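You operate a simulated robot arm through the tools that you are given. There is no shell and no other tool. Be economical: measure what you need, move in short steps, check, and stop when the job is done.

Carry out the task below with a simulated robot arm. There is one attempt and no reset: what you move stays moved.

## Task
Put the grey foam block on top of the blue and black case. Then take the levelling foot on the top of the packing bench and put it away on the counter top. Then put one of the red masters from the top of the packing bench on top of the purple box. Keep to this order. Set down upright: levelling foot, red master.

Only the result counts: the job must be done as asked and must still hold three seconds after the hand-in. Knocking over, shifting, dropping, spilling or breaking anything else fails it.

## Robot
A 6-joint arm with a fingered hand on a trunk, on a base that drives. Base frame: it is fixed to the floor where the robot stands at the start and does not move with it; the origin is under the middle of the robot, x ahead of it, y to its left, z up; the surface under the hand at the start is at about z = 850. Lengths are in mm, angles in rad, forces in N, time in s.
With the tool pointing down near the work surface it reaches from about 320 to 720 mm from the robot's upright axis, wherever it stands. Its first joint turns from -2.007 to 2.007 rad. Places, roughly: blue and black case [750, -1000, 1000]; counter top [-6000, -3400, 1000]; grey foam block (6x9x5 cm) [500, 100, 900]. Payload 4 kg.
The tool frame sits at the grasp point between the pads (the TCP): z along the fingers, y along the line on which they close. The tips reach 26 mm beyond it. The gripper opens to 156 mm. The gripper's body begins 73 mm behind the TCP. The gripper is a hand of 4 fingers: y runs from the thumb to the fingers, the wrist lies at [0, 0, -239] in the tool frame, and closing takes about 1.5 s.
Orientation is that of the tool frame in the base frame, as a unit quaternion [w, x, y, z]. With the fingers straight down and closing along the base's y, the tool's x points along the base's -x, its y along +y and its z along -z.

## Interface
- The arm moves only by the tool nudge_tool. Its argument "series" is a list of rows, each a list of 7 numbers: the turn, a rotation vector about the tool's x, y, z in rad, then the shift along the tool's x, y, z in mm, then the finger opening in mm, from 0 to 156. In form: [[rx, ry, rz, tx, ty, tz, hand], ...]. A call has 1 to 12 rows; each row shifts and turns the commanded pose from where the row before left it, along the tool's axes as they then stand. Each row takes 0.2 s and may step no farther than 50 mm and 0.15 rad from the row before; otherwise, or with a gripper value out of range, the whole call is refused. Where a pose cannot be reached the arm comes as near as it can. A force on the tool above 40 N (or 10 N above the force at the start of the call, whichever is more), or a blocked arm, ends the call early, and 0.2 s more pass. The fingers move at their own pace (about 72 mm/s each) and stop on an object; they squeeze with about 30 N. The grip force told is the motor's: it shows also when the fingers shut on nothing. Time passes only in rows, and 0.2 s behind the last, so rows that do not move let the fingers close. The reply holds the time, the measured pose of the TCP, the force on the tool along the base axes, the opening and the grip force, in the units named above and with some noise, with the torque about the TCP (base axes, N m) and any sound that the robot's microphone picked up.
- Cameras (640 x 400 px; columns grow to the right, rows downward): "scene" is now at [-5.8, 136.5, 1688.3]; the picture's right is [-0.23, -0.97, -0.00], its down [-0.80, 0.19, -0.57] and it looks along [0.56, -0.13, -0.82] (base axes); focal length 269 px, centre (320, 200). "wrist" rides on the gripper at [58, -58, -91] in the tool frame; the picture's right is [0.71, 0.71, 0.00], its down [-0.53, 0.53, -0.67] and it looks along [-0.47, 0.47, 0.74] (tool axes); focal length 265 px, centre (320, 200). There is no depth. A picture from a camera that has moved, and an enlarged one, comes with that camera's place and axes in the base frame and with its lens. The place of the scene camera against the robot may be out by one fixed shift of up to 25 mm in any direction.
- capture(camera): a new picture of that camera. It takes no simulated time.
- raise_lower(by): slides the trunk up (or, below 0, down) by that many mm; the arm and the scene camera ride with it, the base frame stays. It gives what a move gives, with no picture.
- drive_base(legs): drives the robot by 1 to 6 legs, each [ahead, left, turn to the left] in mm, mm and rad, along the robot's own axes; the way and the turn of a leg run together, so that a leg with both is an arc; at most 1500 mm and 3.142 rad a leg. The arm and the cameras ride along, it lands a little off, and it stops where it bumps. It gives what a move gives.
- grasp_type(shape): the hand has 4 fingers and takes this shape, open, in about a second: jaw (thumb against the fingers, like two jaws); tri (thumb and two fingers); tip (a fingertip pinch); poke (one finger out to press); point (the index stretched); flat (the hand flat); cup (the hand cupped); fist (a fist). The gripper value then closes the fingers along that shape, each until it touches; the sizes above hold for jaw. It gives what a move gives, with no picture.
- turn_head(pan, tilt): turns the head with the scene camera to pan (to the left, within 2.705 rad either way) and tilt (down, from -0.506 to 1.204), counted from straight ahead of the robot. It gives what a move gives.
- enlarge(camera, box): a new picture of the part [left, top, right, bottom] of that camera's present view, enlarged. It takes no simulated time.
- finish_job(): hands the job in; it is judged then, once.

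Go step by step. Nothing tells you exact positions but the pictures and the camera data: compare them with the known pose of the tool, close in by small moves and look again before you grip or let go. The budget is 165 turns and 120 pictures, counting those below and the enlarged ones. Unless the task says otherwise, let go and move clear before handing in.

The tools are called after ">>>" as name(argument=value, ...) on one line, values as JSON. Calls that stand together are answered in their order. nudge_tool: Moves the arm, as the interface text tells. Its arguments: {"type":"object","properties":{"series":{"type":"array","items":{"type":"array","items":{"type":"number"}}}},"required":["series"]} The other tools are called the same way: raise_lower (by) slides the trunk up or down; grasp_type (shape) gives the hand a shape; drive_base (legs) drives the base; turn_head (pan, tilt) turns the head that bears the scene camera; capture (camera) takes a picture; enlarge (camera, box) takes an enlarged picture of a part of a camera's view; finish_job () hands the job in.

At the start:

```text
time: 0.0
ee_pos: [522.3, -120.8, 1138.9]
orientation: [0.0, -0.002, 1.0, 0.0]
wrist_force: [0.6, 0.5, -0.9]
wrist_torque: [0.02, -0.03, 0.0]
width: 156.1
finger_force: 0.1
shape: jaw
trunk travel left (down, up): [-775.0, 215.0]
robot x, y, heading: [-0.2, 2.6, -0.002]
head pan, tilt: [-0.229, 0.96]
```

scene: 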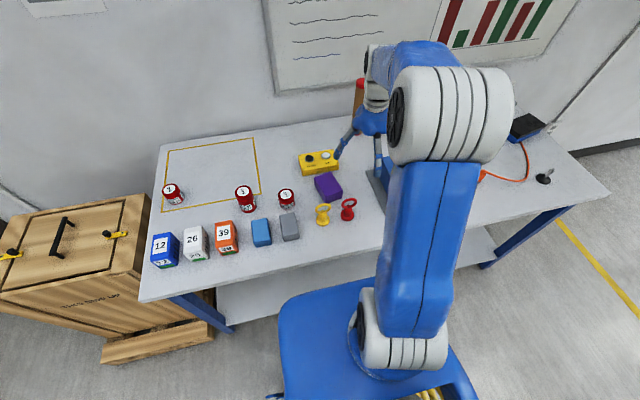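
wrist: 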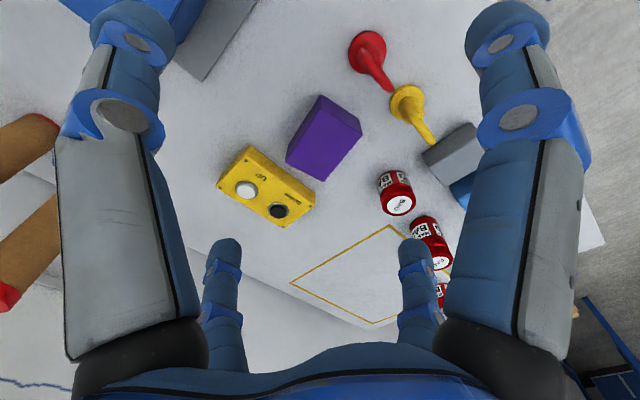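

I see the packing bench with blocks, cans and a yellow box; the case is far right. I'll enlarge parts of the view to identify things.

>>> enlarge(camera="scene", box=[140, 140, 380, 290])

>>> enlarge(camera="scene", box=[460, 90, 620, 190])

```text
2.67 times, centred on (260, 215) of scene
camera zoom: at [-5.8, 136.5, 1688.3], right [-0.23, -0.97, 0.0], down [-0.8, 0.19, -0.57], along [0.56, -0.13, -0.82], focal length 718 px, centre (480, 160)
```

zoom: 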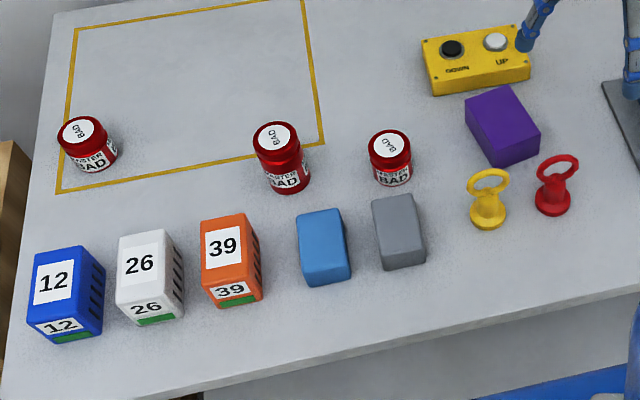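

```text
4.00 times, centred on (540, 140) of scene
camera zoom: at [-5.8, 136.5, 1688.3], right [-0.23, -0.97, 0.0], down [-0.8, 0.19, -0.57], along [0.56, -0.13, -0.82], focal length 1076 px, centre (-560, 440)
```

zoom: 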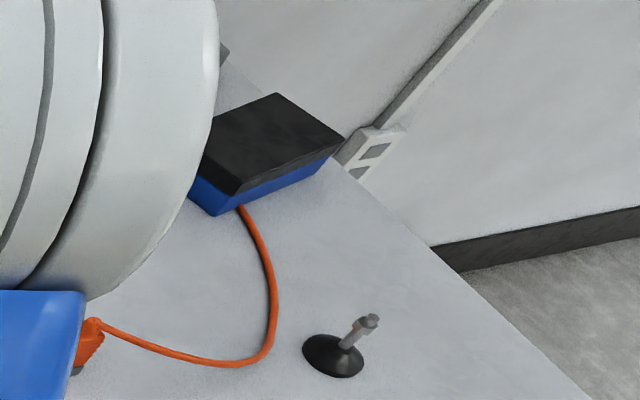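

The red masters are the small cans, the purple box is near the yellow button box, and the levelling foot and case are at the right end. Next I measure the grey block from the wrist camera.

>>> enlarge(camera="wrist", box=[340, 20, 500, 220])

>>> nudge_tool(series=[[0, 0, 0, 30, 45, 0, 156], [0, 0, 0, 30, 35, 0, 156], [0, 0, 0, 0, 0, 0, 156]])

>>> capture(camera="wrist")

>>> turn_head(pan=-0.9, tilt=0.6)

>>> capture(camera="scene")

```text
2.00 times, centred on (420, 120) of wrist
camera zoom: at [465.4, -179.9, 1229.9], right [-0.71, 0.7, 0.0], down [0.52, 0.53, 0.67], along [0.47, 0.48, -0.74], focal length 531 px, centre (120, 360)
```

zoom: 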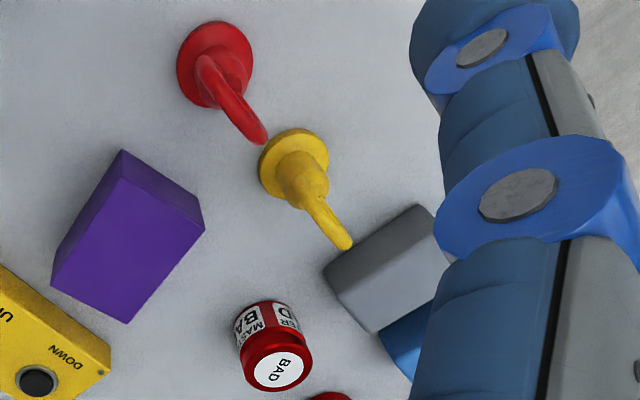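

```text
refused: row 1 steps farther than a row can; nothing moved
```

```text
114 pictures are left
camera wrist: at [465.4, -179.9, 1229.9], right [-0.71, 0.7, 0.0], down [0.52, 0.53, 0.67], along [0.47, 0.48, -0.74], focal length 265 px, centre (320, 200)
```

wrist: 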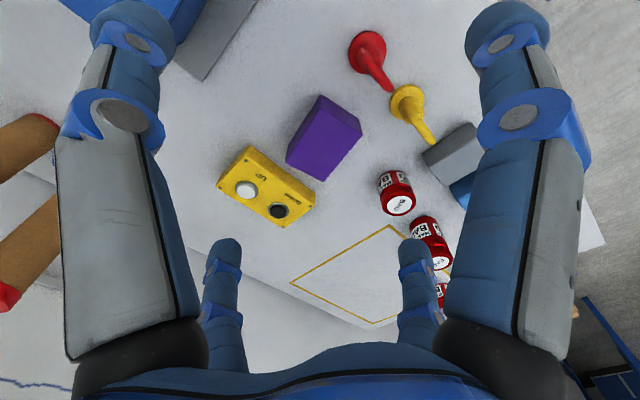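

```text
time: 1.1
ee_pos: [524.6, -121.3, 1138.0]
orientation: [0.0, -0.003, 1.0, 0.0]
wrist_force: [0.6, 0.4, -0.7]
wrist_torque: [0.02, -0.01, -0.02]
width: 155.9
finger_force: 0.2
shape: jaw
trunk travel left (down, up): [-775.0, 215.0]
robot x, y, heading: [1.9, -0.2, 0.002]
head pan, tilt: [-0.901, 0.6]
```

```text
113 pictures are left
camera scene: at [-20.0, 83.7, 1717.4], right [-0.78, -0.62, 0.0], down [-0.35, 0.44, -0.82], along [0.51, -0.65, -0.57], focal length 269 px, centre (320, 200)
```

scene: 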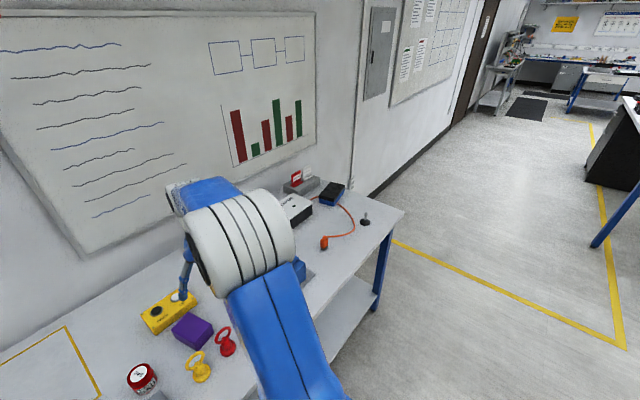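

I know the layout now; case near (706,-956) and foot near (451,-887). I move the hand towards the grey block for a clearer wrist view.

>>> nudge_tool(series=[[0, 0, 0, 20, 40, 0, 156], [0, 0, 0, 20, 40, 0, 156], [0, 0, 0, 10, 40, 0, 156], [0, 0, 0, 0, 0, 0, 156]])

>>> capture(camera="wrist")

```text
time: 2.0
ee_pos: [474.5, -2.1, 1138.3]
orientation: [-0.001, -0.002, 1.0, 0.001]
wrist_force: [0.6, -0.8, 0.0]
wrist_torque: [0.01, -0.01, 0.0]
width: 155.7
finger_force: 0.1
shape: jaw
trunk travel left (down, up): [-775.0, 215.0]
robot x, y, heading: [1.6, 0.2, -0.001]
head pan, tilt: [-0.901, 0.6]
```

```text
112 pictures are left
camera wrist: at [415.6, -61.8, 1229.6], right [-0.71, 0.7, 0.0], down [0.52, 0.53, 0.67], along [0.47, 0.48, -0.74], focal length 265 px, centre (320, 200)
```

wrist: 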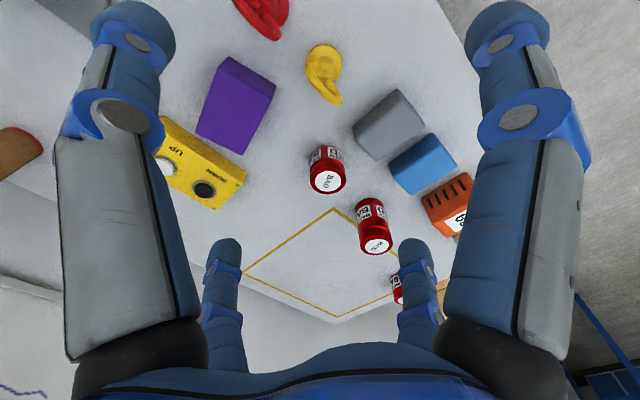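

>>> enlarge(camera="wrist", box=[290, 70, 450, 170])

```text
4.00 times, centred on (370, 120) of wrist
camera zoom: at [415.6, -61.8, 1229.6], right [-0.71, 0.7, 0.0], down [0.52, 0.53, 0.67], along [0.47, 0.48, -0.74], focal length 1062 px, centre (120, 520)
```

zoom: 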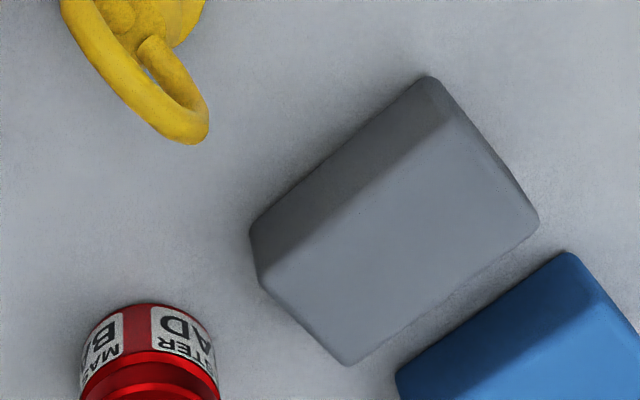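

The grey block's top centre is near (470,128), aligned with the axes, long side along x. I move above it with the hand part open and look again.

>>> nudge_tool(series=[[0, 0, 0, 2, 45, 0, 130], [0, 0, 0, 2, 45, 0, 100], [0, 0, 0, 0, 40, 20, 100], [0, 0, 0, 0, 0, 50, 100], [0, 0, 0, 0, 0, 50, 100], [0, 0, 0, 0, 0, 30, 100], [0, 0, 0, 0, 0, 0, 100]])

>>> capture(camera="wrist")

>>> turn_head(pan=0.1, tilt=1.0)

>>> capture(camera="scene")

```text
time: 3.6
ee_pos: [467.5, 128.5, 987.5]
orientation: [0.0, -0.003, 1.0, 0.0]
wrist_force: [-0.7, -0.3, -0.3]
wrist_torque: [0.02, 0.01, -0.01]
width: 100.6
finger_force: 0.1
shape: jaw
trunk travel left (down, up): [-775.0, 215.0]
robot x, y, heading: [1.5, 2.0, 0.001]
head pan, tilt: [-0.901, 0.6]
```

```text
110 pictures are left
camera wrist: at [409.7, 69.1, 1079.4], right [-0.71, 0.7, 0.0], down [0.52, 0.53, 0.67], along [0.47, 0.48, -0.74], focal length 265 px, centre (320, 200)
```

wrist: 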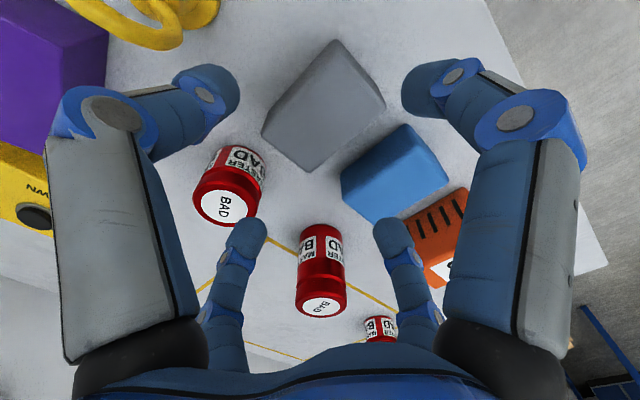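

```text
time: 4.9
ee_pos: [467.4, 127.7, 988.5]
orientation: [0.0, -0.003, 1.0, 0.0]
wrist_force: [-0.2, 0.3, -0.3]
wrist_torque: [-0.01, 0.0, 0.0]
width: 100.7
finger_force: 0.2
shape: jaw
trunk travel left (down, up): [-775.0, 215.0]
robot x, y, heading: [0.9, 1.5, -0.002]
head pan, tilt: [0.099, 1.0]
```

```text
109 pictures are left
camera scene: at [-6.4, 159.4, 1685.5], right [0.1, -1.0, 0.0], down [-0.84, -0.08, -0.54], along [0.54, 0.05, -0.84], focal length 269 px, centre (320, 200)
```

scene: 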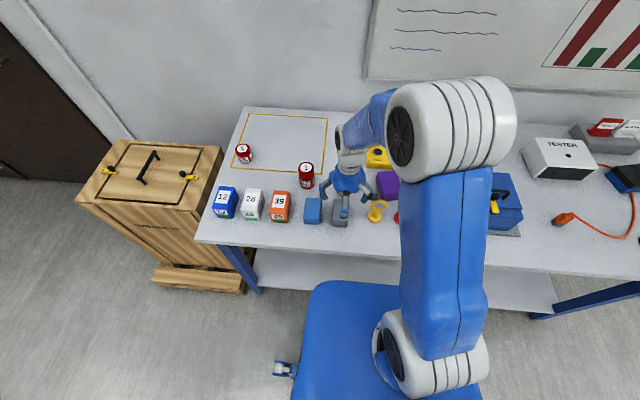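

The hand looks like four claws around the block; I check their layout in an enlarged scene view before descending.

>>> enlarge(camera="scene", box=[270, 130, 430, 240])

>>> enlarge(camera="scene", box=[460, 110, 640, 260])

```text
3.64 times, centred on (350, 185) of scene
camera zoom: at [-6.4, 159.4, 1685.5], right [0.1, -1.0, 0.0], down [-0.84, -0.08, -0.54], along [0.54, 0.05, -0.84], focal length 978 px, centre (211, 254)
```

zoom: 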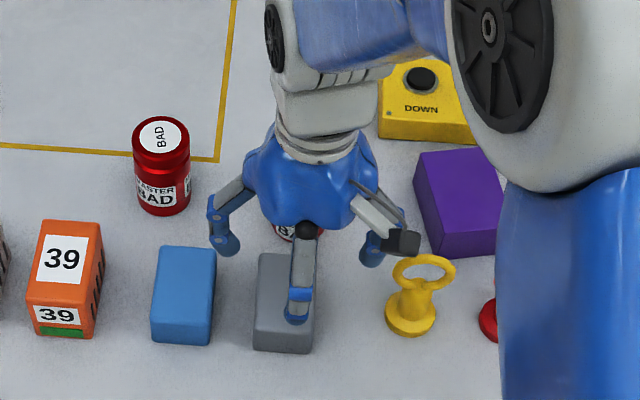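

```text
2.67 times, centred on (550, 185) of scene
camera zoom: at [-6.4, 159.4, 1685.5], right [0.1, -1.0, 0.0], down [-0.84, -0.08, -0.54], along [0.54, 0.05, -0.84], focal length 718 px, centre (-293, 240)
```

zoom: 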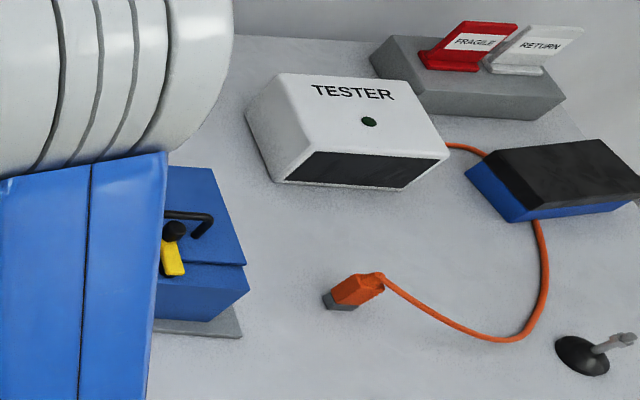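

The hand really has four claws, which makes a four-sided grip tight beside the blue block and the can. I'll raise a bit and look at the "tip" pinch shape.

>>> nudge_tool(series=[[0, 0, 0, 0, 0, -50, 100], [0, 0, 0, 0, 0, -10, 100]])

>>> grasp_type(shape="tip")

>>> capture(camera="wrist")

>>> enlarge(camera="scene", box=[270, 110, 430, 220])

```text
time: 5.5
ee_pos: [469.7, 128.4, 1049.0]
orientation: [-0.001, -0.003, 1.0, 0.0]
wrist_force: [1.2, 0.4, 0.6]
wrist_torque: [-0.06, 0.04, -0.01]
width: 100.3
finger_force: 0.0
shape: jaw
trunk travel left (down, up): [-775.0, 215.0]
robot x, y, heading: [3.0, 1.0, 0.003]
head pan, tilt: [0.099, 1.0]
```

```text
time: 6.4
ee_pos: [468.7, 127.7, 1049.5]
orientation: [-0.001, -0.003, 1.0, 0.001]
wrist_force: [0.0, 0.0, 0.3]
wrist_torque: [0.0, 0.02, 0.04]
width: 156.1
finger_force: 0.1
shape: tip
trunk travel left (down, up): [-775.0, 215.0]
robot x, y, heading: [-1.4, -2.5, -0.001]
head pan, tilt: [0.099, 1.0]
```

```text
106 pictures are left
camera wrist: at [410.1, 69.0, 1140.2], right [-0.71, 0.7, 0.0], down [0.52, 0.53, 0.67], along [0.47, 0.48, -0.74], focal length 265 px, centre (320, 200)
```

wrist: 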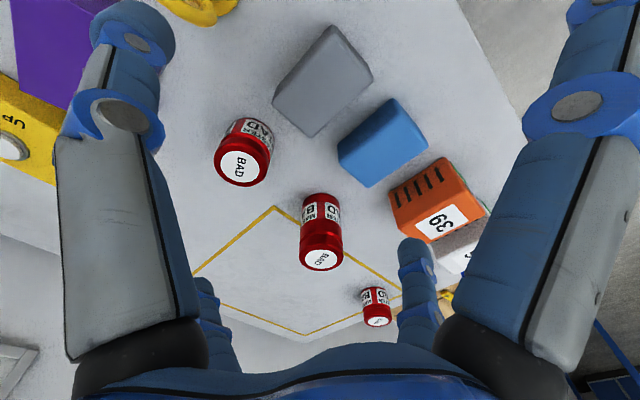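

```text
3.64 times, centred on (350, 165) of scene
camera zoom: at [-5.6, 160.2, 1685.4], right [0.1, -1.0, 0.0], down [-0.84, -0.08, -0.54], along [0.54, 0.05, -0.84], focal length 978 px, centre (211, 327)
```

zoom: 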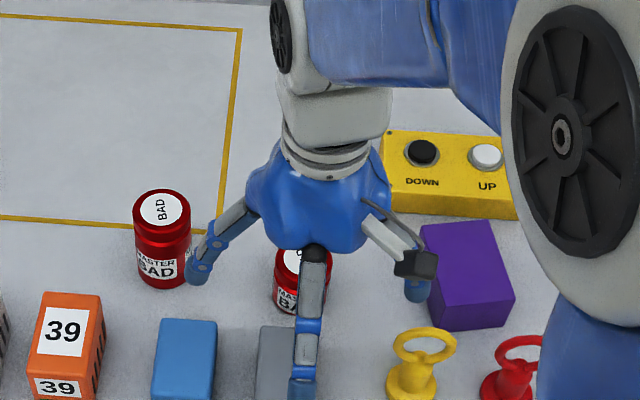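

In "tip" the ±x fingers splay out. I close to 90 to see how they behave.

>>> nudge_tool(series=[[0, 0, 0, 0, 0, 0, 90], [0, 0, 0, 0, 0, 0, 90], [0, 0, 0, 0, 0, 0, 90]])

>>> capture(camera="wrist")

>>> enlarge(camera="scene", box=[270, 110, 430, 220])

```text
time: 7.2
ee_pos: [466.0, 127.7, 1049.5]
orientation: [0.0, -0.003, 1.0, 0.0]
wrist_force: [-1.0, -0.2, 0.7]
wrist_torque: [-0.01, 0.03, 0.01]
width: 90.7
finger_force: 0.1
shape: tip
trunk travel left (down, up): [-775.0, 215.0]
robot x, y, heading: [1.2, -2.1, 0.002]
head pan, tilt: [0.099, 1.0]
```

```text
104 pictures are left
camera wrist: at [409.0, 68.7, 1140.7], right [-0.71, 0.7, 0.0], down [0.52, 0.53, 0.67], along [0.47, 0.48, -0.74], focal length 265 px, centre (320, 200)
```

wrist: 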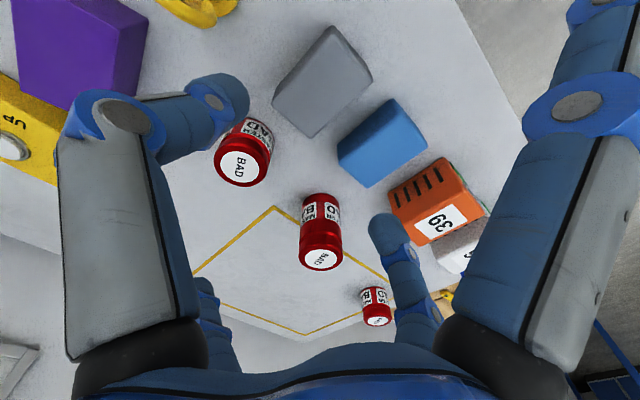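

```text
3.64 times, centred on (350, 165) of scene
camera zoom: at [-7.1, 159.7, 1685.4], right [0.1, -1.0, 0.0], down [-0.84, -0.08, -0.54], along [0.54, 0.05, -0.84], focal length 978 px, centre (211, 327)
```

zoom: 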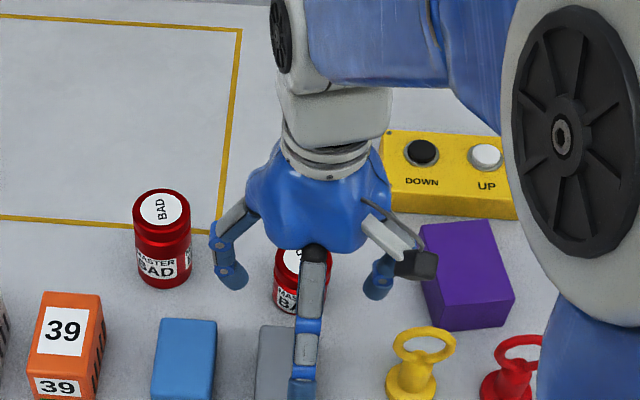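

Tip's free fingers would hit the near can, so I'll likely use a high "jaw" grip. I zoom for precise block height and gaps, and check "tri".

>>> enlarge(camera="wrist", box=[200, 10, 440, 200])

>>> grasp_type(shape="tri")

>>> nudge_tool(series=[[0, 0, 0, 0, 0, 0, 90], [0, 0, 0, 0, 0, 0, 90], [0, 0, 0, 0, 0, 0, 90]])

>>> capture(camera="wrist")

```text
2.11 times, centred on (320, 105) of wrist
camera zoom: at [409.0, 68.7, 1140.7], right [-0.71, 0.7, 0.0], down [0.52, 0.53, 0.67], along [0.47, 0.48, -0.74], focal length 559 px, centre (320, 400)
```

zoom: 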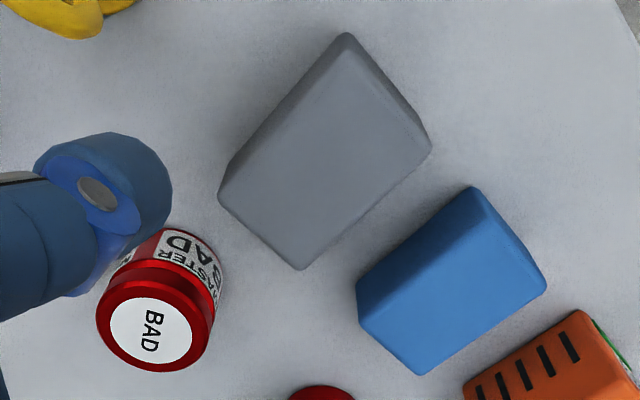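

```text
time: 8.1
ee_pos: [467.1, 126.2, 1049.9]
orientation: [0.0, -0.003, 1.0, 0.0]
wrist_force: [-0.1, -0.1, 1.1]
wrist_torque: [-0.01, -0.03, 0.01]
width: 156.0
finger_force: 0.0
shape: tri
trunk travel left (down, up): [-775.0, 215.0]
robot x, y, heading: [-0.4, -2.1, 0.001]
head pan, tilt: [0.099, 1.0]
```

```text
time: 8.9
ee_pos: [468.0, 127.7, 1048.8]
orientation: [0.0, -0.002, 1.0, 0.0]
wrist_force: [0.2, 0.4, 0.3]
wrist_torque: [0.0, -0.02, 0.02]
width: 90.6
finger_force: 0.0
shape: tri
trunk travel left (down, up): [-775.0, 215.0]
robot x, y, heading: [-2.1, 3.3, -0.006]
head pan, tilt: [0.099, 1.0]
```

```text
101 pictures are left
camera wrist: at [409.7, 68.8, 1140.4], right [-0.71, 0.7, 0.0], down [0.52, 0.53, 0.67], along [0.47, 0.48, -0.74], focal length 265 px, centre (320, 200)
```

wrist: 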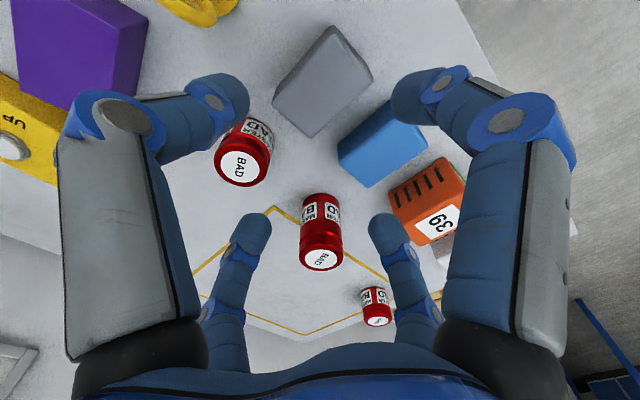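

The can lid is at about (586,127,905) with radius ~30, the block is at (471,131) with top ~898, and the blue block starts at y≈203. I return to jaw, open 108, and descend to just above the block for a check.

>>> grasp_type(shape="jaw")

>>> nudge_tool(series=[[0, 0, 0, -2.5, 2.5, 0, 108], [0, 0, 0, 0, 0, 30, 108], [0, 0, 0, 0, 0, 40, 108], [0, 0, 0, 0, 0, 40, 108], [0, 0, 0, 0, 0, 0, 108]])

>>> capture(camera="wrist")

>>> enlarge(camera="scene", box=[280, 140, 420, 240])

```text
time: 9.8
ee_pos: [466.7, 127.5, 1049.7]
orientation: [0.0, -0.002, 1.0, -0.001]
wrist_force: [0.5, 0.0, 0.2]
wrist_torque: [-0.02, -0.02, -0.02]
width: 155.9
finger_force: 0.0
shape: jaw
trunk travel left (down, up): [-775.0, 215.0]
robot x, y, heading: [0.5, 2.1, -0.001]
head pan, tilt: [0.099, 1.0]
```

```text
time: 11.0
ee_pos: [471.7, 129.2, 939.2]
orientation: [-0.001, -0.002, 1.0, 0.0]
wrist_force: [0.6, 0.4, -0.2]
wrist_torque: [0.02, 0.01, -0.04]
width: 108.3
finger_force: 0.1
shape: jaw
trunk travel left (down, up): [-775.0, 215.0]
robot x, y, heading: [2.1, 0.6, 0.006]
head pan, tilt: [0.099, 1.0]
```

```text
100 pictures are left
camera wrist: at [412.3, 71.6, 1030.6], right [-0.71, 0.7, 0.0], down [0.52, 0.53, 0.67], along [0.47, 0.48, -0.74], focal length 265 px, centre (320, 200)
```

wrist: 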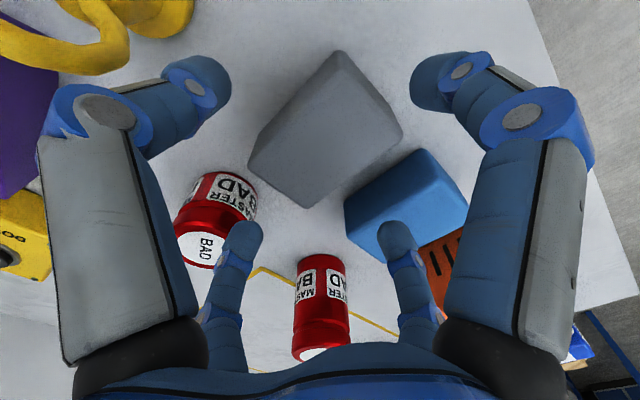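

```text
4.00 times, centred on (350, 190) of scene
camera zoom: at [-8.2, 159.4, 1685.5], right [0.1, -1.0, 0.0], down [-0.84, -0.08, -0.54], along [0.54, 0.05, -0.84], focal length 1076 px, centre (200, 240)
```

zoom: 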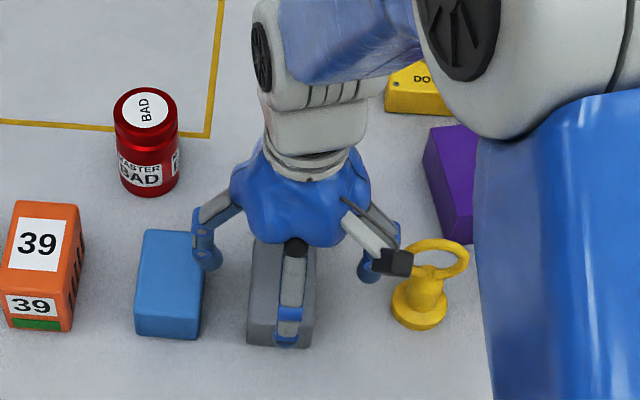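

The block is centred under the hand. I descend to 908, narrow to 98, then further to ~899.

>>> nudge_tool(series=[[0, 0, 0, 0.5, 1, 12, 108], [0, 0, 0, 0, 0, 12, 108], [0, 0, 0, 0, 0, 8, 108], [0, 0, 0, 0, 0, 0, 98], [0, 0, 0, 0, 0, 0, 98]])

>>> capture(camera="wrist")

>>> enlarge(camera="scene", box=[280, 140, 420, 240])

```text
time: 12.2
ee_pos: [471.0, 131.1, 905.5]
orientation: [0.0, -0.003, 1.0, 0.0]
wrist_force: [-0.3, -0.4, -0.2]
wrist_torque: [0.02, 0.02, 0.01]
width: 98.1
finger_force: 0.1
shape: jaw
trunk travel left (down, up): [-775.0, 215.0]
robot x, y, heading: [0.3, -2.9, -0.001]
head pan, tilt: [0.099, 1.0]
```

```text
98 pictures are left
camera wrist: at [412.7, 73.4, 997.9], right [-0.71, 0.7, 0.0], down [0.52, 0.53, 0.67], along [0.47, 0.48, -0.74], focal length 265 px, centre (320, 200)
```

wrist: 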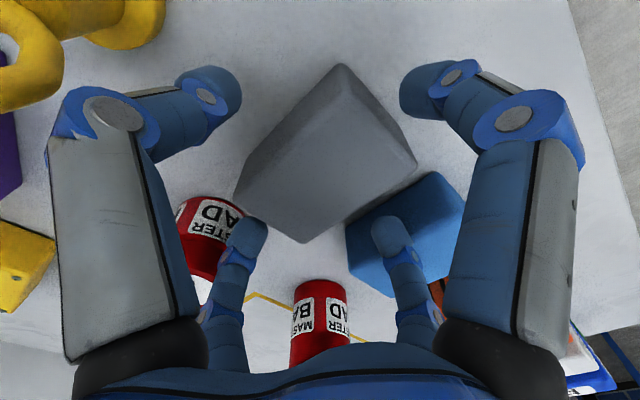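

```text
4.00 times, centred on (350, 190) of scene
camera zoom: at [-5.9, 159.9, 1685.4], right [0.1, -1.0, 0.0], down [-0.84, -0.08, -0.54], along [0.54, 0.05, -0.84], focal length 1076 px, centre (200, 240)
```

zoom: 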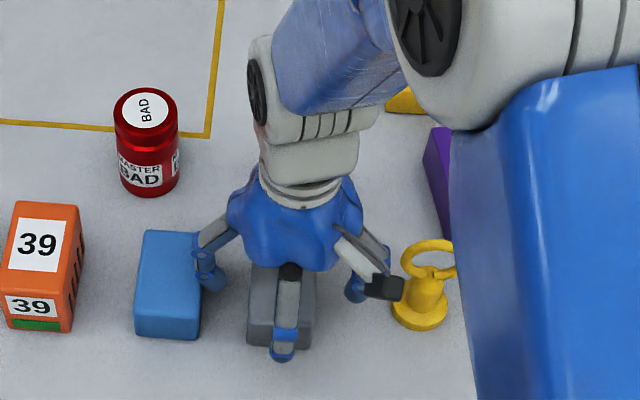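

All clear. I lower 8 mm more and close.

>>> nudge_tool(series=[[0, 0, 0, 0, 0, 8, 98], [0, 0, 0, 0, 0, 0, 50], [0, 0, 0, 0, 0, 0, 40], [0, 0, 0, 0, 0, 0, 40], [0, 0, 0, 0, 0, 0, 40], [0, 0, 0, 0, 0, 0, 40], [0, 0, 0, 0, 0, 0, 40]])

>>> capture(camera="wrist")

```text
time: 13.8
ee_pos: [470.0, 131.9, 898.8]
orientation: [0.0, -0.002, 1.0, 0.0]
wrist_force: [-0.6, -1.2, 0.8]
wrist_torque: [0.01, 0.01, 0.0]
width: 58.4
finger_force: 30.0
shape: jaw
trunk travel left (down, up): [-775.0, 215.0]
robot x, y, heading: [2.7, -0.1, -0.003]
head pan, tilt: [0.099, 1.0]
```

```text
96 pictures are left
camera wrist: at [412.2, 73.0, 990.0], right [-0.71, 0.7, 0.0], down [0.52, 0.53, 0.67], along [0.47, 0.48, -0.74], focal length 265 px, centre (320, 200)
```

wrist: 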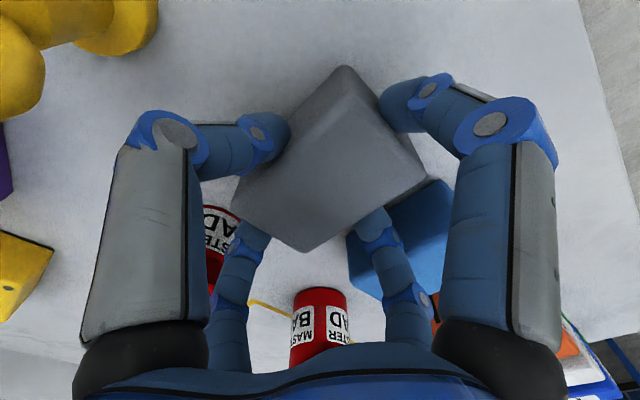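

The block is held. I lift it high and drive right along the bench.

>>> nudge_tool(series=[[0, 0, 0, 0, 0, -50, 40], [0, 0, 0, 0, 0, -50, 40], [0, 0, 0, 0, 0, -50, 40], [0, 0, 0, 0, 0, -50, 40], [0, 0, 0, 0, 0, -50, 40], [0, 0, 0, 0, 0, -30, 40], [0, 0, 0, 0, 0, 0, 40]])

>>> turn_head(pan=-0.9, tilt=0.9)

>>> capture(camera="scene")

```text
time: 15.4
ee_pos: [468.8, 132.1, 1177.3]
orientation: [-0.001, -0.003, 1.0, 0.0]
wrist_force: [-0.3, 0.0, 0.6]
wrist_torque: [-0.01, 0.02, 0.0]
width: 58.5
finger_force: 30.4
shape: jaw
trunk travel left (down, up): [-775.0, 215.0]
robot x, y, heading: [-0.9, -2.3, -0.002]
head pan, tilt: [0.099, 1.0]
```

```text
time: 16.7
ee_pos: [468.7, 131.1, 1177.7]
orientation: [0.0, -0.003, 1.0, 0.0]
wrist_force: [-0.4, -0.4, 0.4]
wrist_torque: [0.0, 0.0, -0.02]
width: 58.6
finger_force: 30.0
shape: jaw
trunk travel left (down, up): [-775.0, 215.0]
robot x, y, heading: [0.8, 0.9, -0.003]
head pan, tilt: [-0.901, 0.901]
```

```text
95 pictures are left
camera scene: at [-28.9, 93.9, 1692.6], right [-0.78, -0.62, 0.0], down [-0.49, 0.61, -0.62], along [0.39, -0.49, -0.78], focal length 269 px, centre (320, 200)
```

scene: 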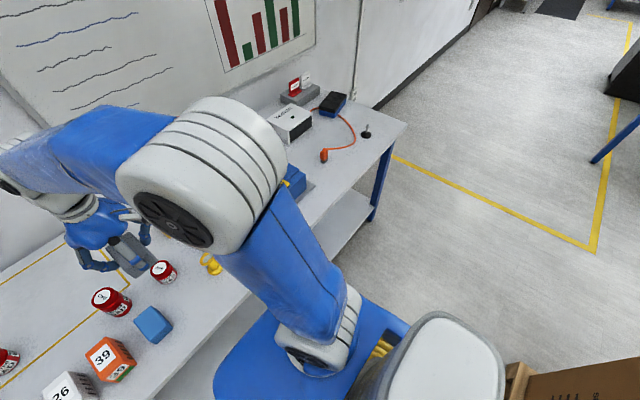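

Something brown stands behind-right; I check the driving lane with the head turned.

>>> turn_head(pan=-1.6, tilt=0.8)

>>> capture(camera="scene")

>>> turn_head(pan=-2.4, tilt=0.5)

>>> capture(camera="scene")

```text
time: 17.8
ee_pos: [468.6, 133.2, 1177.2]
orientation: [0.0, -0.002, 1.0, 0.0]
wrist_force: [0.3, 0.7, -0.3]
wrist_torque: [0.01, -0.04, 0.02]
width: 58.4
finger_force: 29.5
shape: jaw
trunk travel left (down, up): [-775.0, 215.0]
robot x, y, heading: [-0.4, 3.8, 0.001]
head pan, tilt: [-1.6, 0.799]
```

```text
94 pictures are left
camera scene: at [-77.7, 72.2, 1700.5], right [-1.0, 0.03, 0.0], down [0.02, 0.72, -0.7], along [-0.02, -0.7, -0.72], focal length 269 px, centre (320, 200)
```

scene: 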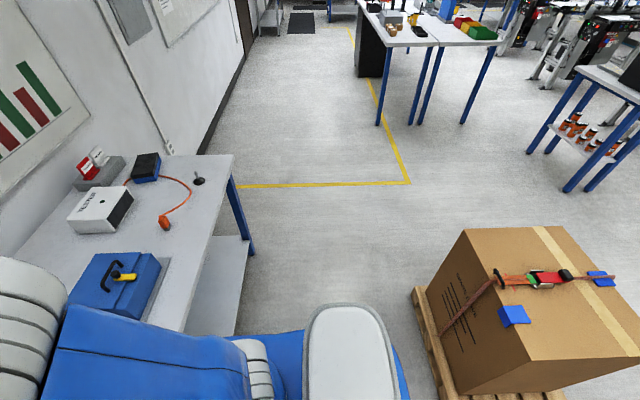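

```text
time: 18.9
ee_pos: [468.7, 131.5, 1176.3]
orientation: [0.0, -0.002, 1.0, 0.0]
wrist_force: [0.7, 0.0, -0.5]
wrist_torque: [0.0, 0.0, 0.01]
width: 58.5
finger_force: 30.1
shape: jaw
trunk travel left (down, up): [-775.0, 215.0]
robot x, y, heading: [-3.3, 3.2, -0.001]
head pan, tilt: [-2.4, 0.499]
```

```text
93 pictures are left
camera scene: at [-142.7, 91.3, 1726.5], right [-0.68, 0.74, 0.0], down [0.35, 0.32, -0.88], along [-0.65, -0.59, -0.48], focal length 269 px, centre (320, 200)
```

scene: 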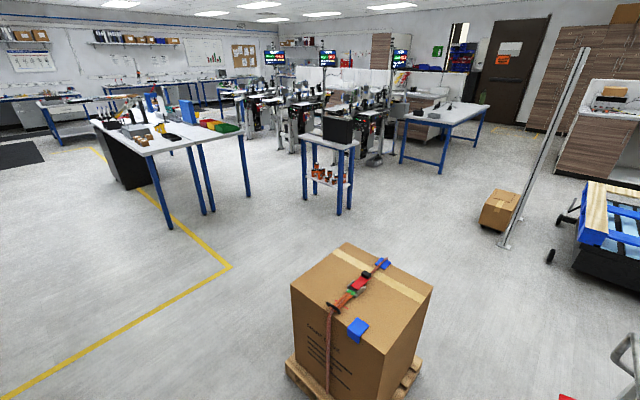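

The lane right along the bench is clear (carton's near face is at x≈-735). I drive right 850 mm and look at the case.

>>> drive_base(legs=[[0, -850, 0]])

>>> turn_head(pan=-0.6, tilt=0.9)

>>> capture(camera="scene")

>>> capture(camera="wrist")

```text
time: 30.1
ee_pos: [466.8, -720.3, 1178.2]
orientation: [0.0, 0.0, 1.0, 0.0]
wrist_force: [-0.8, -0.5, -0.3]
wrist_torque: [0.03, -0.03, 0.0]
width: 58.3
finger_force: 29.7
shape: jaw
trunk travel left (down, up): [-775.0, 215.0]
robot x, y, heading: [-2.0, -852.0, -0.006]
head pan, tilt: [-2.4, 0.499]
```

```text
time: 31.9
ee_pos: [467.2, -721.7, 1177.3]
orientation: [-0.001, -0.001, 1.0, 0.0]
wrist_force: [-0.5, -0.6, -1.1]
wrist_torque: [0.01, 0.01, 0.0]
width: 58.5
finger_force: 29.9
shape: jaw
trunk travel left (down, up): [-775.0, 215.0]
robot x, y, heading: [-4.5, -854.7, -0.01]
head pan, tilt: [-0.6, 0.901]
```

```text
92 pictures are left
camera scene: at [-15.6, -740.4, 1692.6], right [-0.57, -0.82, 0.0], down [-0.64, 0.45, -0.62], along [0.51, -0.35, -0.78], focal length 269 px, centre (320, 200)
```

scene: 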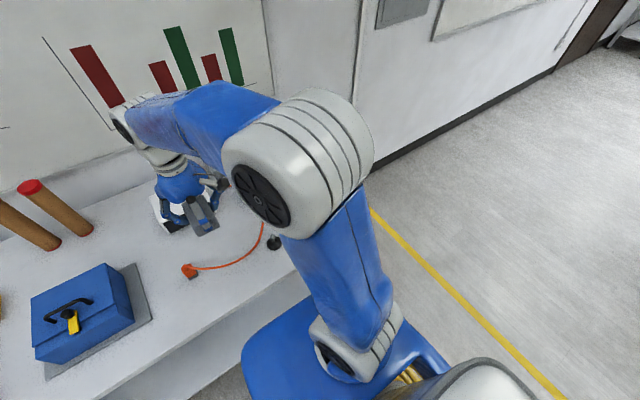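

```text
91 pictures are left
camera wrist: at [408.3, -779.8, 1268.9], right [-0.71, 0.71, 0.0], down [0.53, 0.53, 0.67], along [0.47, 0.47, -0.74], focal length 265 px, centre (320, 200)
```

wrist: 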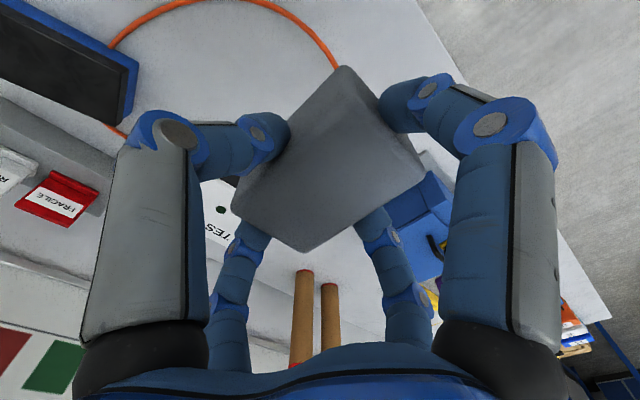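

The case is ahead-right, hidden by the arm. I drive a further 300 mm right so the wrist camera sees it.

>>> drive_base(legs=[[0, -300, 0]])

>>> turn_head(pan=0.3, tilt=0.8)

>>> capture(camera="scene")

>>> capture(camera="wrist")

```text
time: 36.2
ee_pos: [465.2, -1019.1, 1178.5]
orientation: [-0.001, 0.001, 1.0, 0.0]
wrist_force: [0.6, -0.2, -1.3]
wrist_torque: [0.02, 0.03, 0.01]
width: 58.3
finger_force: 30.4
shape: jaw
trunk travel left (down, up): [-775.0, 215.0]
robot x, y, heading: [-7.6, -1148.3, -0.008]
head pan, tilt: [-0.6, 0.901]
```

```text
time: 37.4
ee_pos: [465.1, -1020.4, 1177.4]
orientation: [0.0, 0.001, 1.0, -0.001]
wrist_force: [-0.1, -0.3, -1.0]
wrist_torque: [-0.02, -0.04, 0.0]
width: 58.4
finger_force: 30.0
shape: jaw
trunk travel left (down, up): [-775.0, 215.0]
robot x, y, heading: [-6.1, -1150.4, -0.008]
head pan, tilt: [0.3, 0.799]
```

```text
90 pictures are left
camera scene: at [-2.1, -972.7, 1700.5], right [0.29, -0.96, 0.0], down [-0.69, -0.21, -0.7], along [0.67, 0.2, -0.72], focal length 269 px, centre (320, 200)
```

scene: 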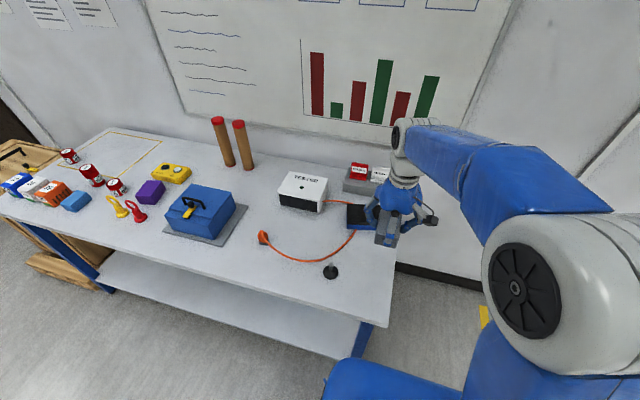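

```text
89 pictures are left
camera wrist: at [406.3, -1077.5, 1268.8], right [-0.71, 0.71, 0.0], down [0.53, 0.52, 0.67], along [0.47, 0.47, -0.74], focal length 265 px, centre (320, 200)
```

wrist: 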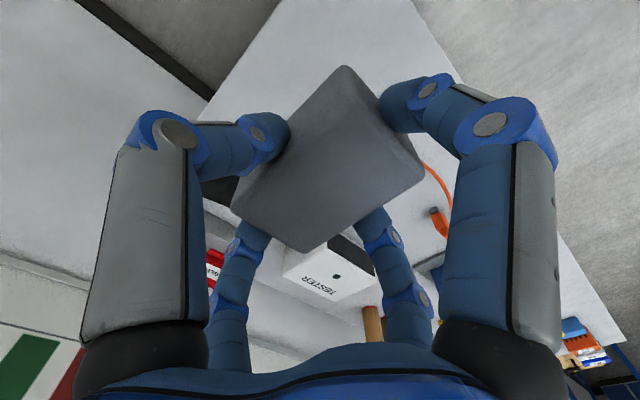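

The case is partly hidden behind the hand; I shift the hand to the right for a clear view.

>>> nudge_tool(series=[[0, 0, 0, 0, -50, 0, 40], [0, 0, 0, 0, -50, 0, 40], [0, 0, 0, 0, -50, 0, 40], [0, 0, 0, 0, -50, 0, 40], [0, 0, 0, 0, -50, 0, 40], [0, 0, 0, 0, 0, 0, 40]])

>>> capture(camera="scene")

>>> capture(camera="wrist")

```text
time: 38.8
ee_pos: [463.9, -1269.2, 1177.3]
orientation: [0.0, 0.001, 1.0, -0.001]
wrist_force: [-0.3, -1.0, -0.5]
wrist_torque: [0.0, -0.01, 0.02]
width: 58.2
finger_force: 30.2
shape: jaw
trunk travel left (down, up): [-775.0, 215.0]
robot x, y, heading: [-3.1, -1152.8, -0.01]
head pan, tilt: [0.3, 0.799]
```

```text
88 pictures are left
camera scene: at [-3.0, -970.8, 1700.4], right [0.29, -0.96, 0.0], down [-0.69, -0.21, -0.7], along [0.67, 0.2, -0.72], focal length 269 px, centre (320, 200)
```

scene: 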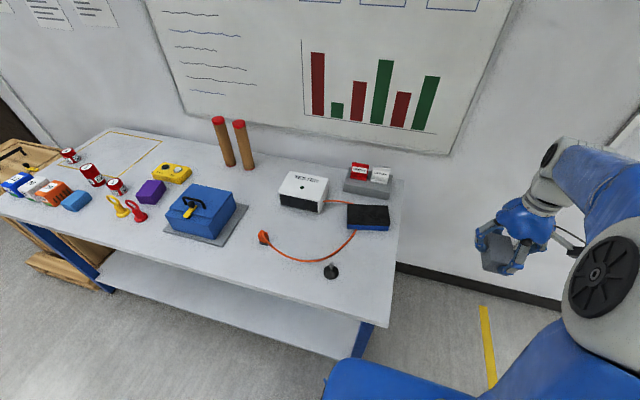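

```text
87 pictures are left
camera wrist: at [404.7, -1326.8, 1269.2], right [-0.71, 0.71, 0.0], down [0.53, 0.53, 0.67], along [0.47, 0.47, -0.74], focal length 265 px, centre (320, 200)
```

wrist: 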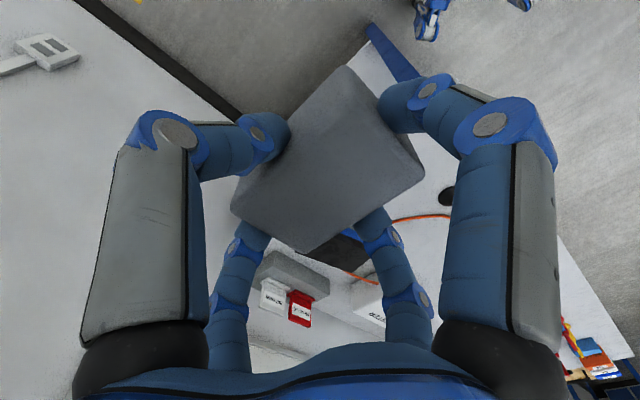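

>>> enlarge(camera="scene", box=[250, 150, 430, 290])

>>> enlarge(camera="scene", box=[330, 190, 410, 240])

```text
2.86 times, centred on (340, 220) of scene
camera zoom: at [-3.0, -970.8, 1700.4], right [0.29, -0.96, 0.0], down [-0.69, -0.21, -0.7], along [0.67, 0.2, -0.72], focal length 769 px, centre (263, 143)
```

zoom: 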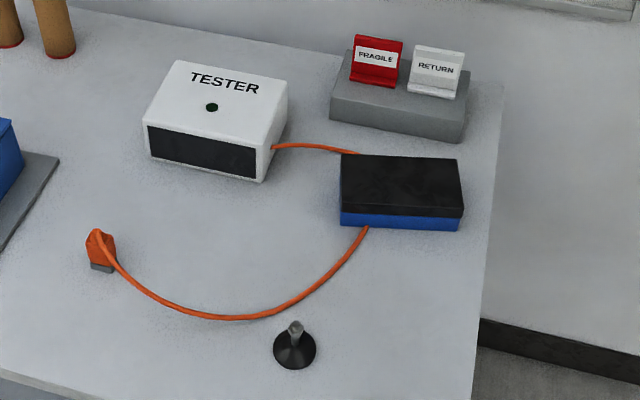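

```text
8.00 times, centred on (370, 215) of scene
camera zoom: at [-3.0, -970.8, 1700.4], right [0.29, -0.96, 0.0], down [-0.69, -0.21, -0.7], along [0.67, 0.2, -0.72], focal length 2153 px, centre (-80, 80)
```

zoom: 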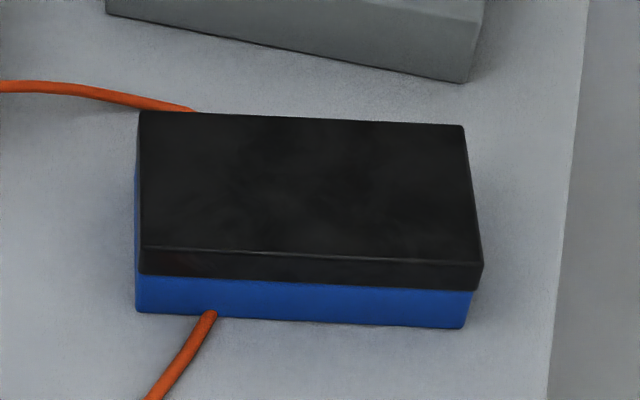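

I place the case top's centre near (750,-958), z≈900, rotated ~14°; the foot is near (486,-879). Both are best reached from the bench's right end, so I drive around there facing left.

>>> drive_base(legs=[[0, -370, 0], [0, 0, 1.571]])

>>> turn_head(pan=-0.5, tilt=0.8)

>>> capture(camera="scene")

```text
time: 54.1
ee_pos: [109.9, -1050.5, 1178.2]
orientation: [0.0, -0.707, 0.707, 0.0]
wrist_force: [1.0, 0.7, -0.5]
wrist_torque: [-0.01, -0.03, -0.02]
width: 58.2
finger_force: 30.4
shape: jaw
trunk travel left (down, up): [-775.0, 215.0]
robot x, y, heading: [-7.7, -1519.8, 1.56]
head pan, tilt: [0.3, 0.799]
```

```text
time: 55.2
ee_pos: [110.4, -1050.8, 1177.3]
orientation: [0.0, 0.708, -0.707, 0.0]
wrist_force: [0.0, 0.5, -0.7]
wrist_torque: [0.01, 0.01, -0.01]
width: 58.4
finger_force: 29.9
shape: jaw
trunk travel left (down, up): [-775.0, 215.0]
robot x, y, heading: [-10.0, -1518.6, 1.564]
head pan, tilt: [-0.499, 0.799]
```

```text
84 pictures are left
camera scene: at [-136.8, -1506.0, 1700.5], right [0.88, -0.48, 0.0], down [-0.35, -0.63, -0.7], along [0.34, 0.61, -0.72], focal length 269 px, centre (320, 200)
```

scene: 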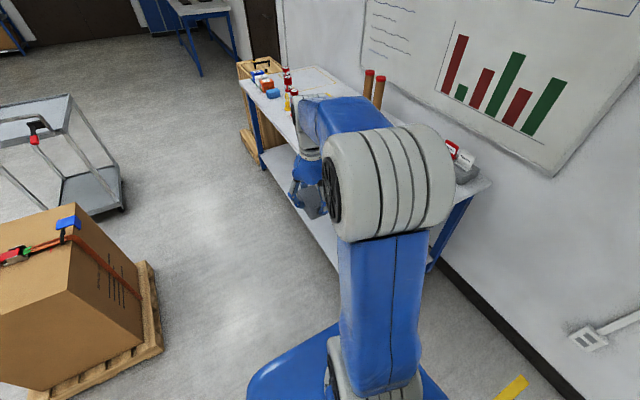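

Wall is at x≈1030. I drive right (towards +x) 500 mm at the bench end.

>>> drive_base(legs=[[0, -500, 0]])

>>> turn_head(pan=-0.2, tilt=0.95)

>>> capture(camera="scene")

>>> capture(camera="wrist")

```text
time: 62.0
ee_pos: [608.6, -1055.1, 1177.2]
orientation: [0.0, -0.706, 0.708, 0.0]
wrist_force: [0.2, -0.4, -0.2]
wrist_torque: [0.0, -0.01, -0.04]
width: 58.0
finger_force: 30.3
shape: jaw
trunk travel left (down, up): [-775.0, 215.0]
robot x, y, heading: [489.7, -1523.8, 1.562]
head pan, tilt: [-0.499, 0.799]
```

```text
time: 62.8
ee_pos: [607.8, -1054.5, 1176.9]
orientation: [0.0, -0.707, 0.708, 0.0]
wrist_force: [0.6, 0.2, 0.0]
wrist_torque: [0.0, 0.03, -0.01]
width: 58.5
finger_force: 29.7
shape: jaw
trunk travel left (down, up): [-775.0, 215.0]
robot x, y, heading: [487.7, -1522.7, 1.56]
head pan, tilt: [-0.201, 0.949]
```

```text
83 pictures are left
camera scene: at [336.2, -1508.8, 1689.1], right [0.98, -0.21, 0.0], down [-0.17, -0.8, -0.58], along [0.12, 0.57, -0.81], focal length 269 px, centre (320, 200)
```

scene: 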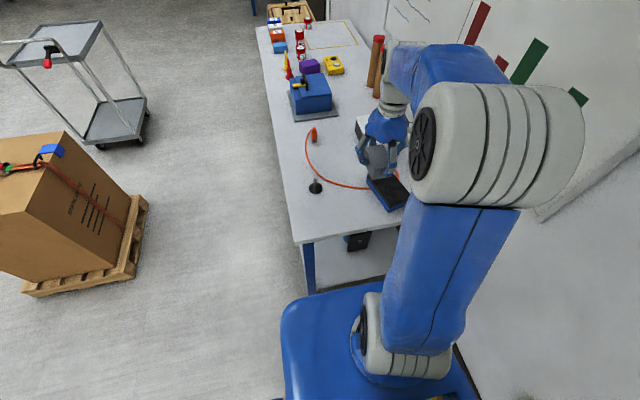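

```text
82 pictures are left
camera wrist: at [664.8, -1112.6, 1268.7], right [-0.71, -0.71, 0.0], down [-0.52, 0.53, 0.67], along [-0.47, 0.47, -0.74], focal length 265 px, centre (320, 200)
```

wrist: 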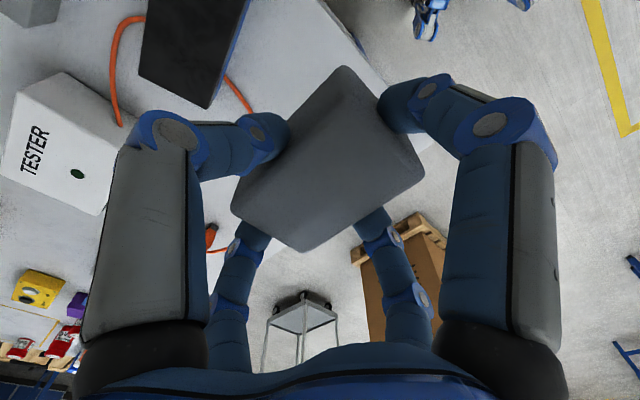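

The wrist view gives the case top centre at about (737,-956), long axis 16° off y. I move above it, turn the hand to match, and check.

>>> nudge_tool(series=[[0, 0, 0, -25, -30, 0, 40], [0, 0, 0, -25, -30, 0, 40], [0, 0, 0, -25, -32, 0, 40], [0, 0, 0, -25, -35, 0, 40], [0, 0, -0.14, 0, 0, 40, 40], [0, 0, -0.14, 0, 0, 40, 40], [0, 0, 0, 0, 0, 50, 40], [0, 0, 0, 0, 0, 0, 40]])

>>> capture(camera="wrist")

>>> enlarge(camera="scene", box=[290, 70, 470, 240])

```text
time: 64.6
ee_pos: [732.8, -954.6, 1045.7]
orientation: [0.0, 0.799, -0.602, 0.0]
wrist_force: [0.2, 0.5, -1.1]
wrist_torque: [0.01, 0.01, -0.04]
width: 58.3
finger_force: 30.3
shape: jaw
trunk travel left (down, up): [-775.0, 215.0]
robot x, y, heading: [484.9, -1522.5, 1.561]
head pan, tilt: [-0.201, 0.949]
```

```text
81 pictures are left
camera wrist: at [804.3, -994.6, 1138.2], right [-0.49, -0.87, 0.0], down [-0.65, 0.36, 0.67], along [-0.58, 0.32, -0.74], focal length 265 px, centre (320, 200)
```

wrist: 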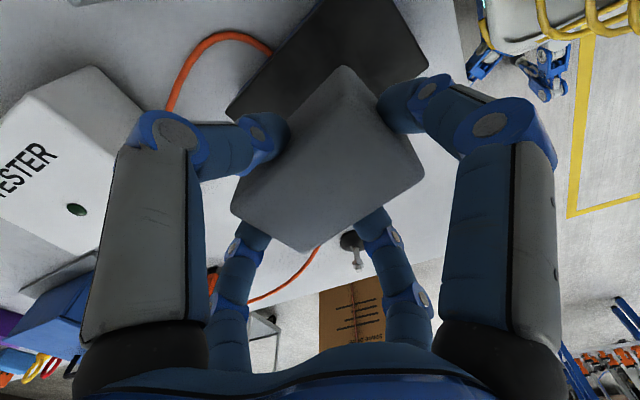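

```text
2.35 times, centred on (380, 155) of scene
camera zoom: at [335.8, -1509.9, 1689.0], right [0.98, -0.21, 0.0], down [-0.17, -0.79, -0.58], along [0.12, 0.57, -0.81], focal length 633 px, centre (179, 306)
```

zoom: 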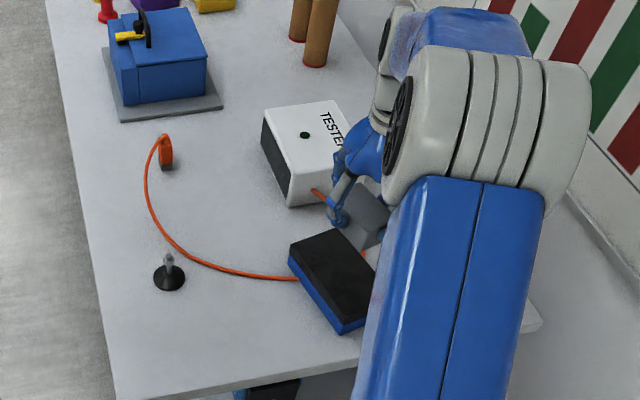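

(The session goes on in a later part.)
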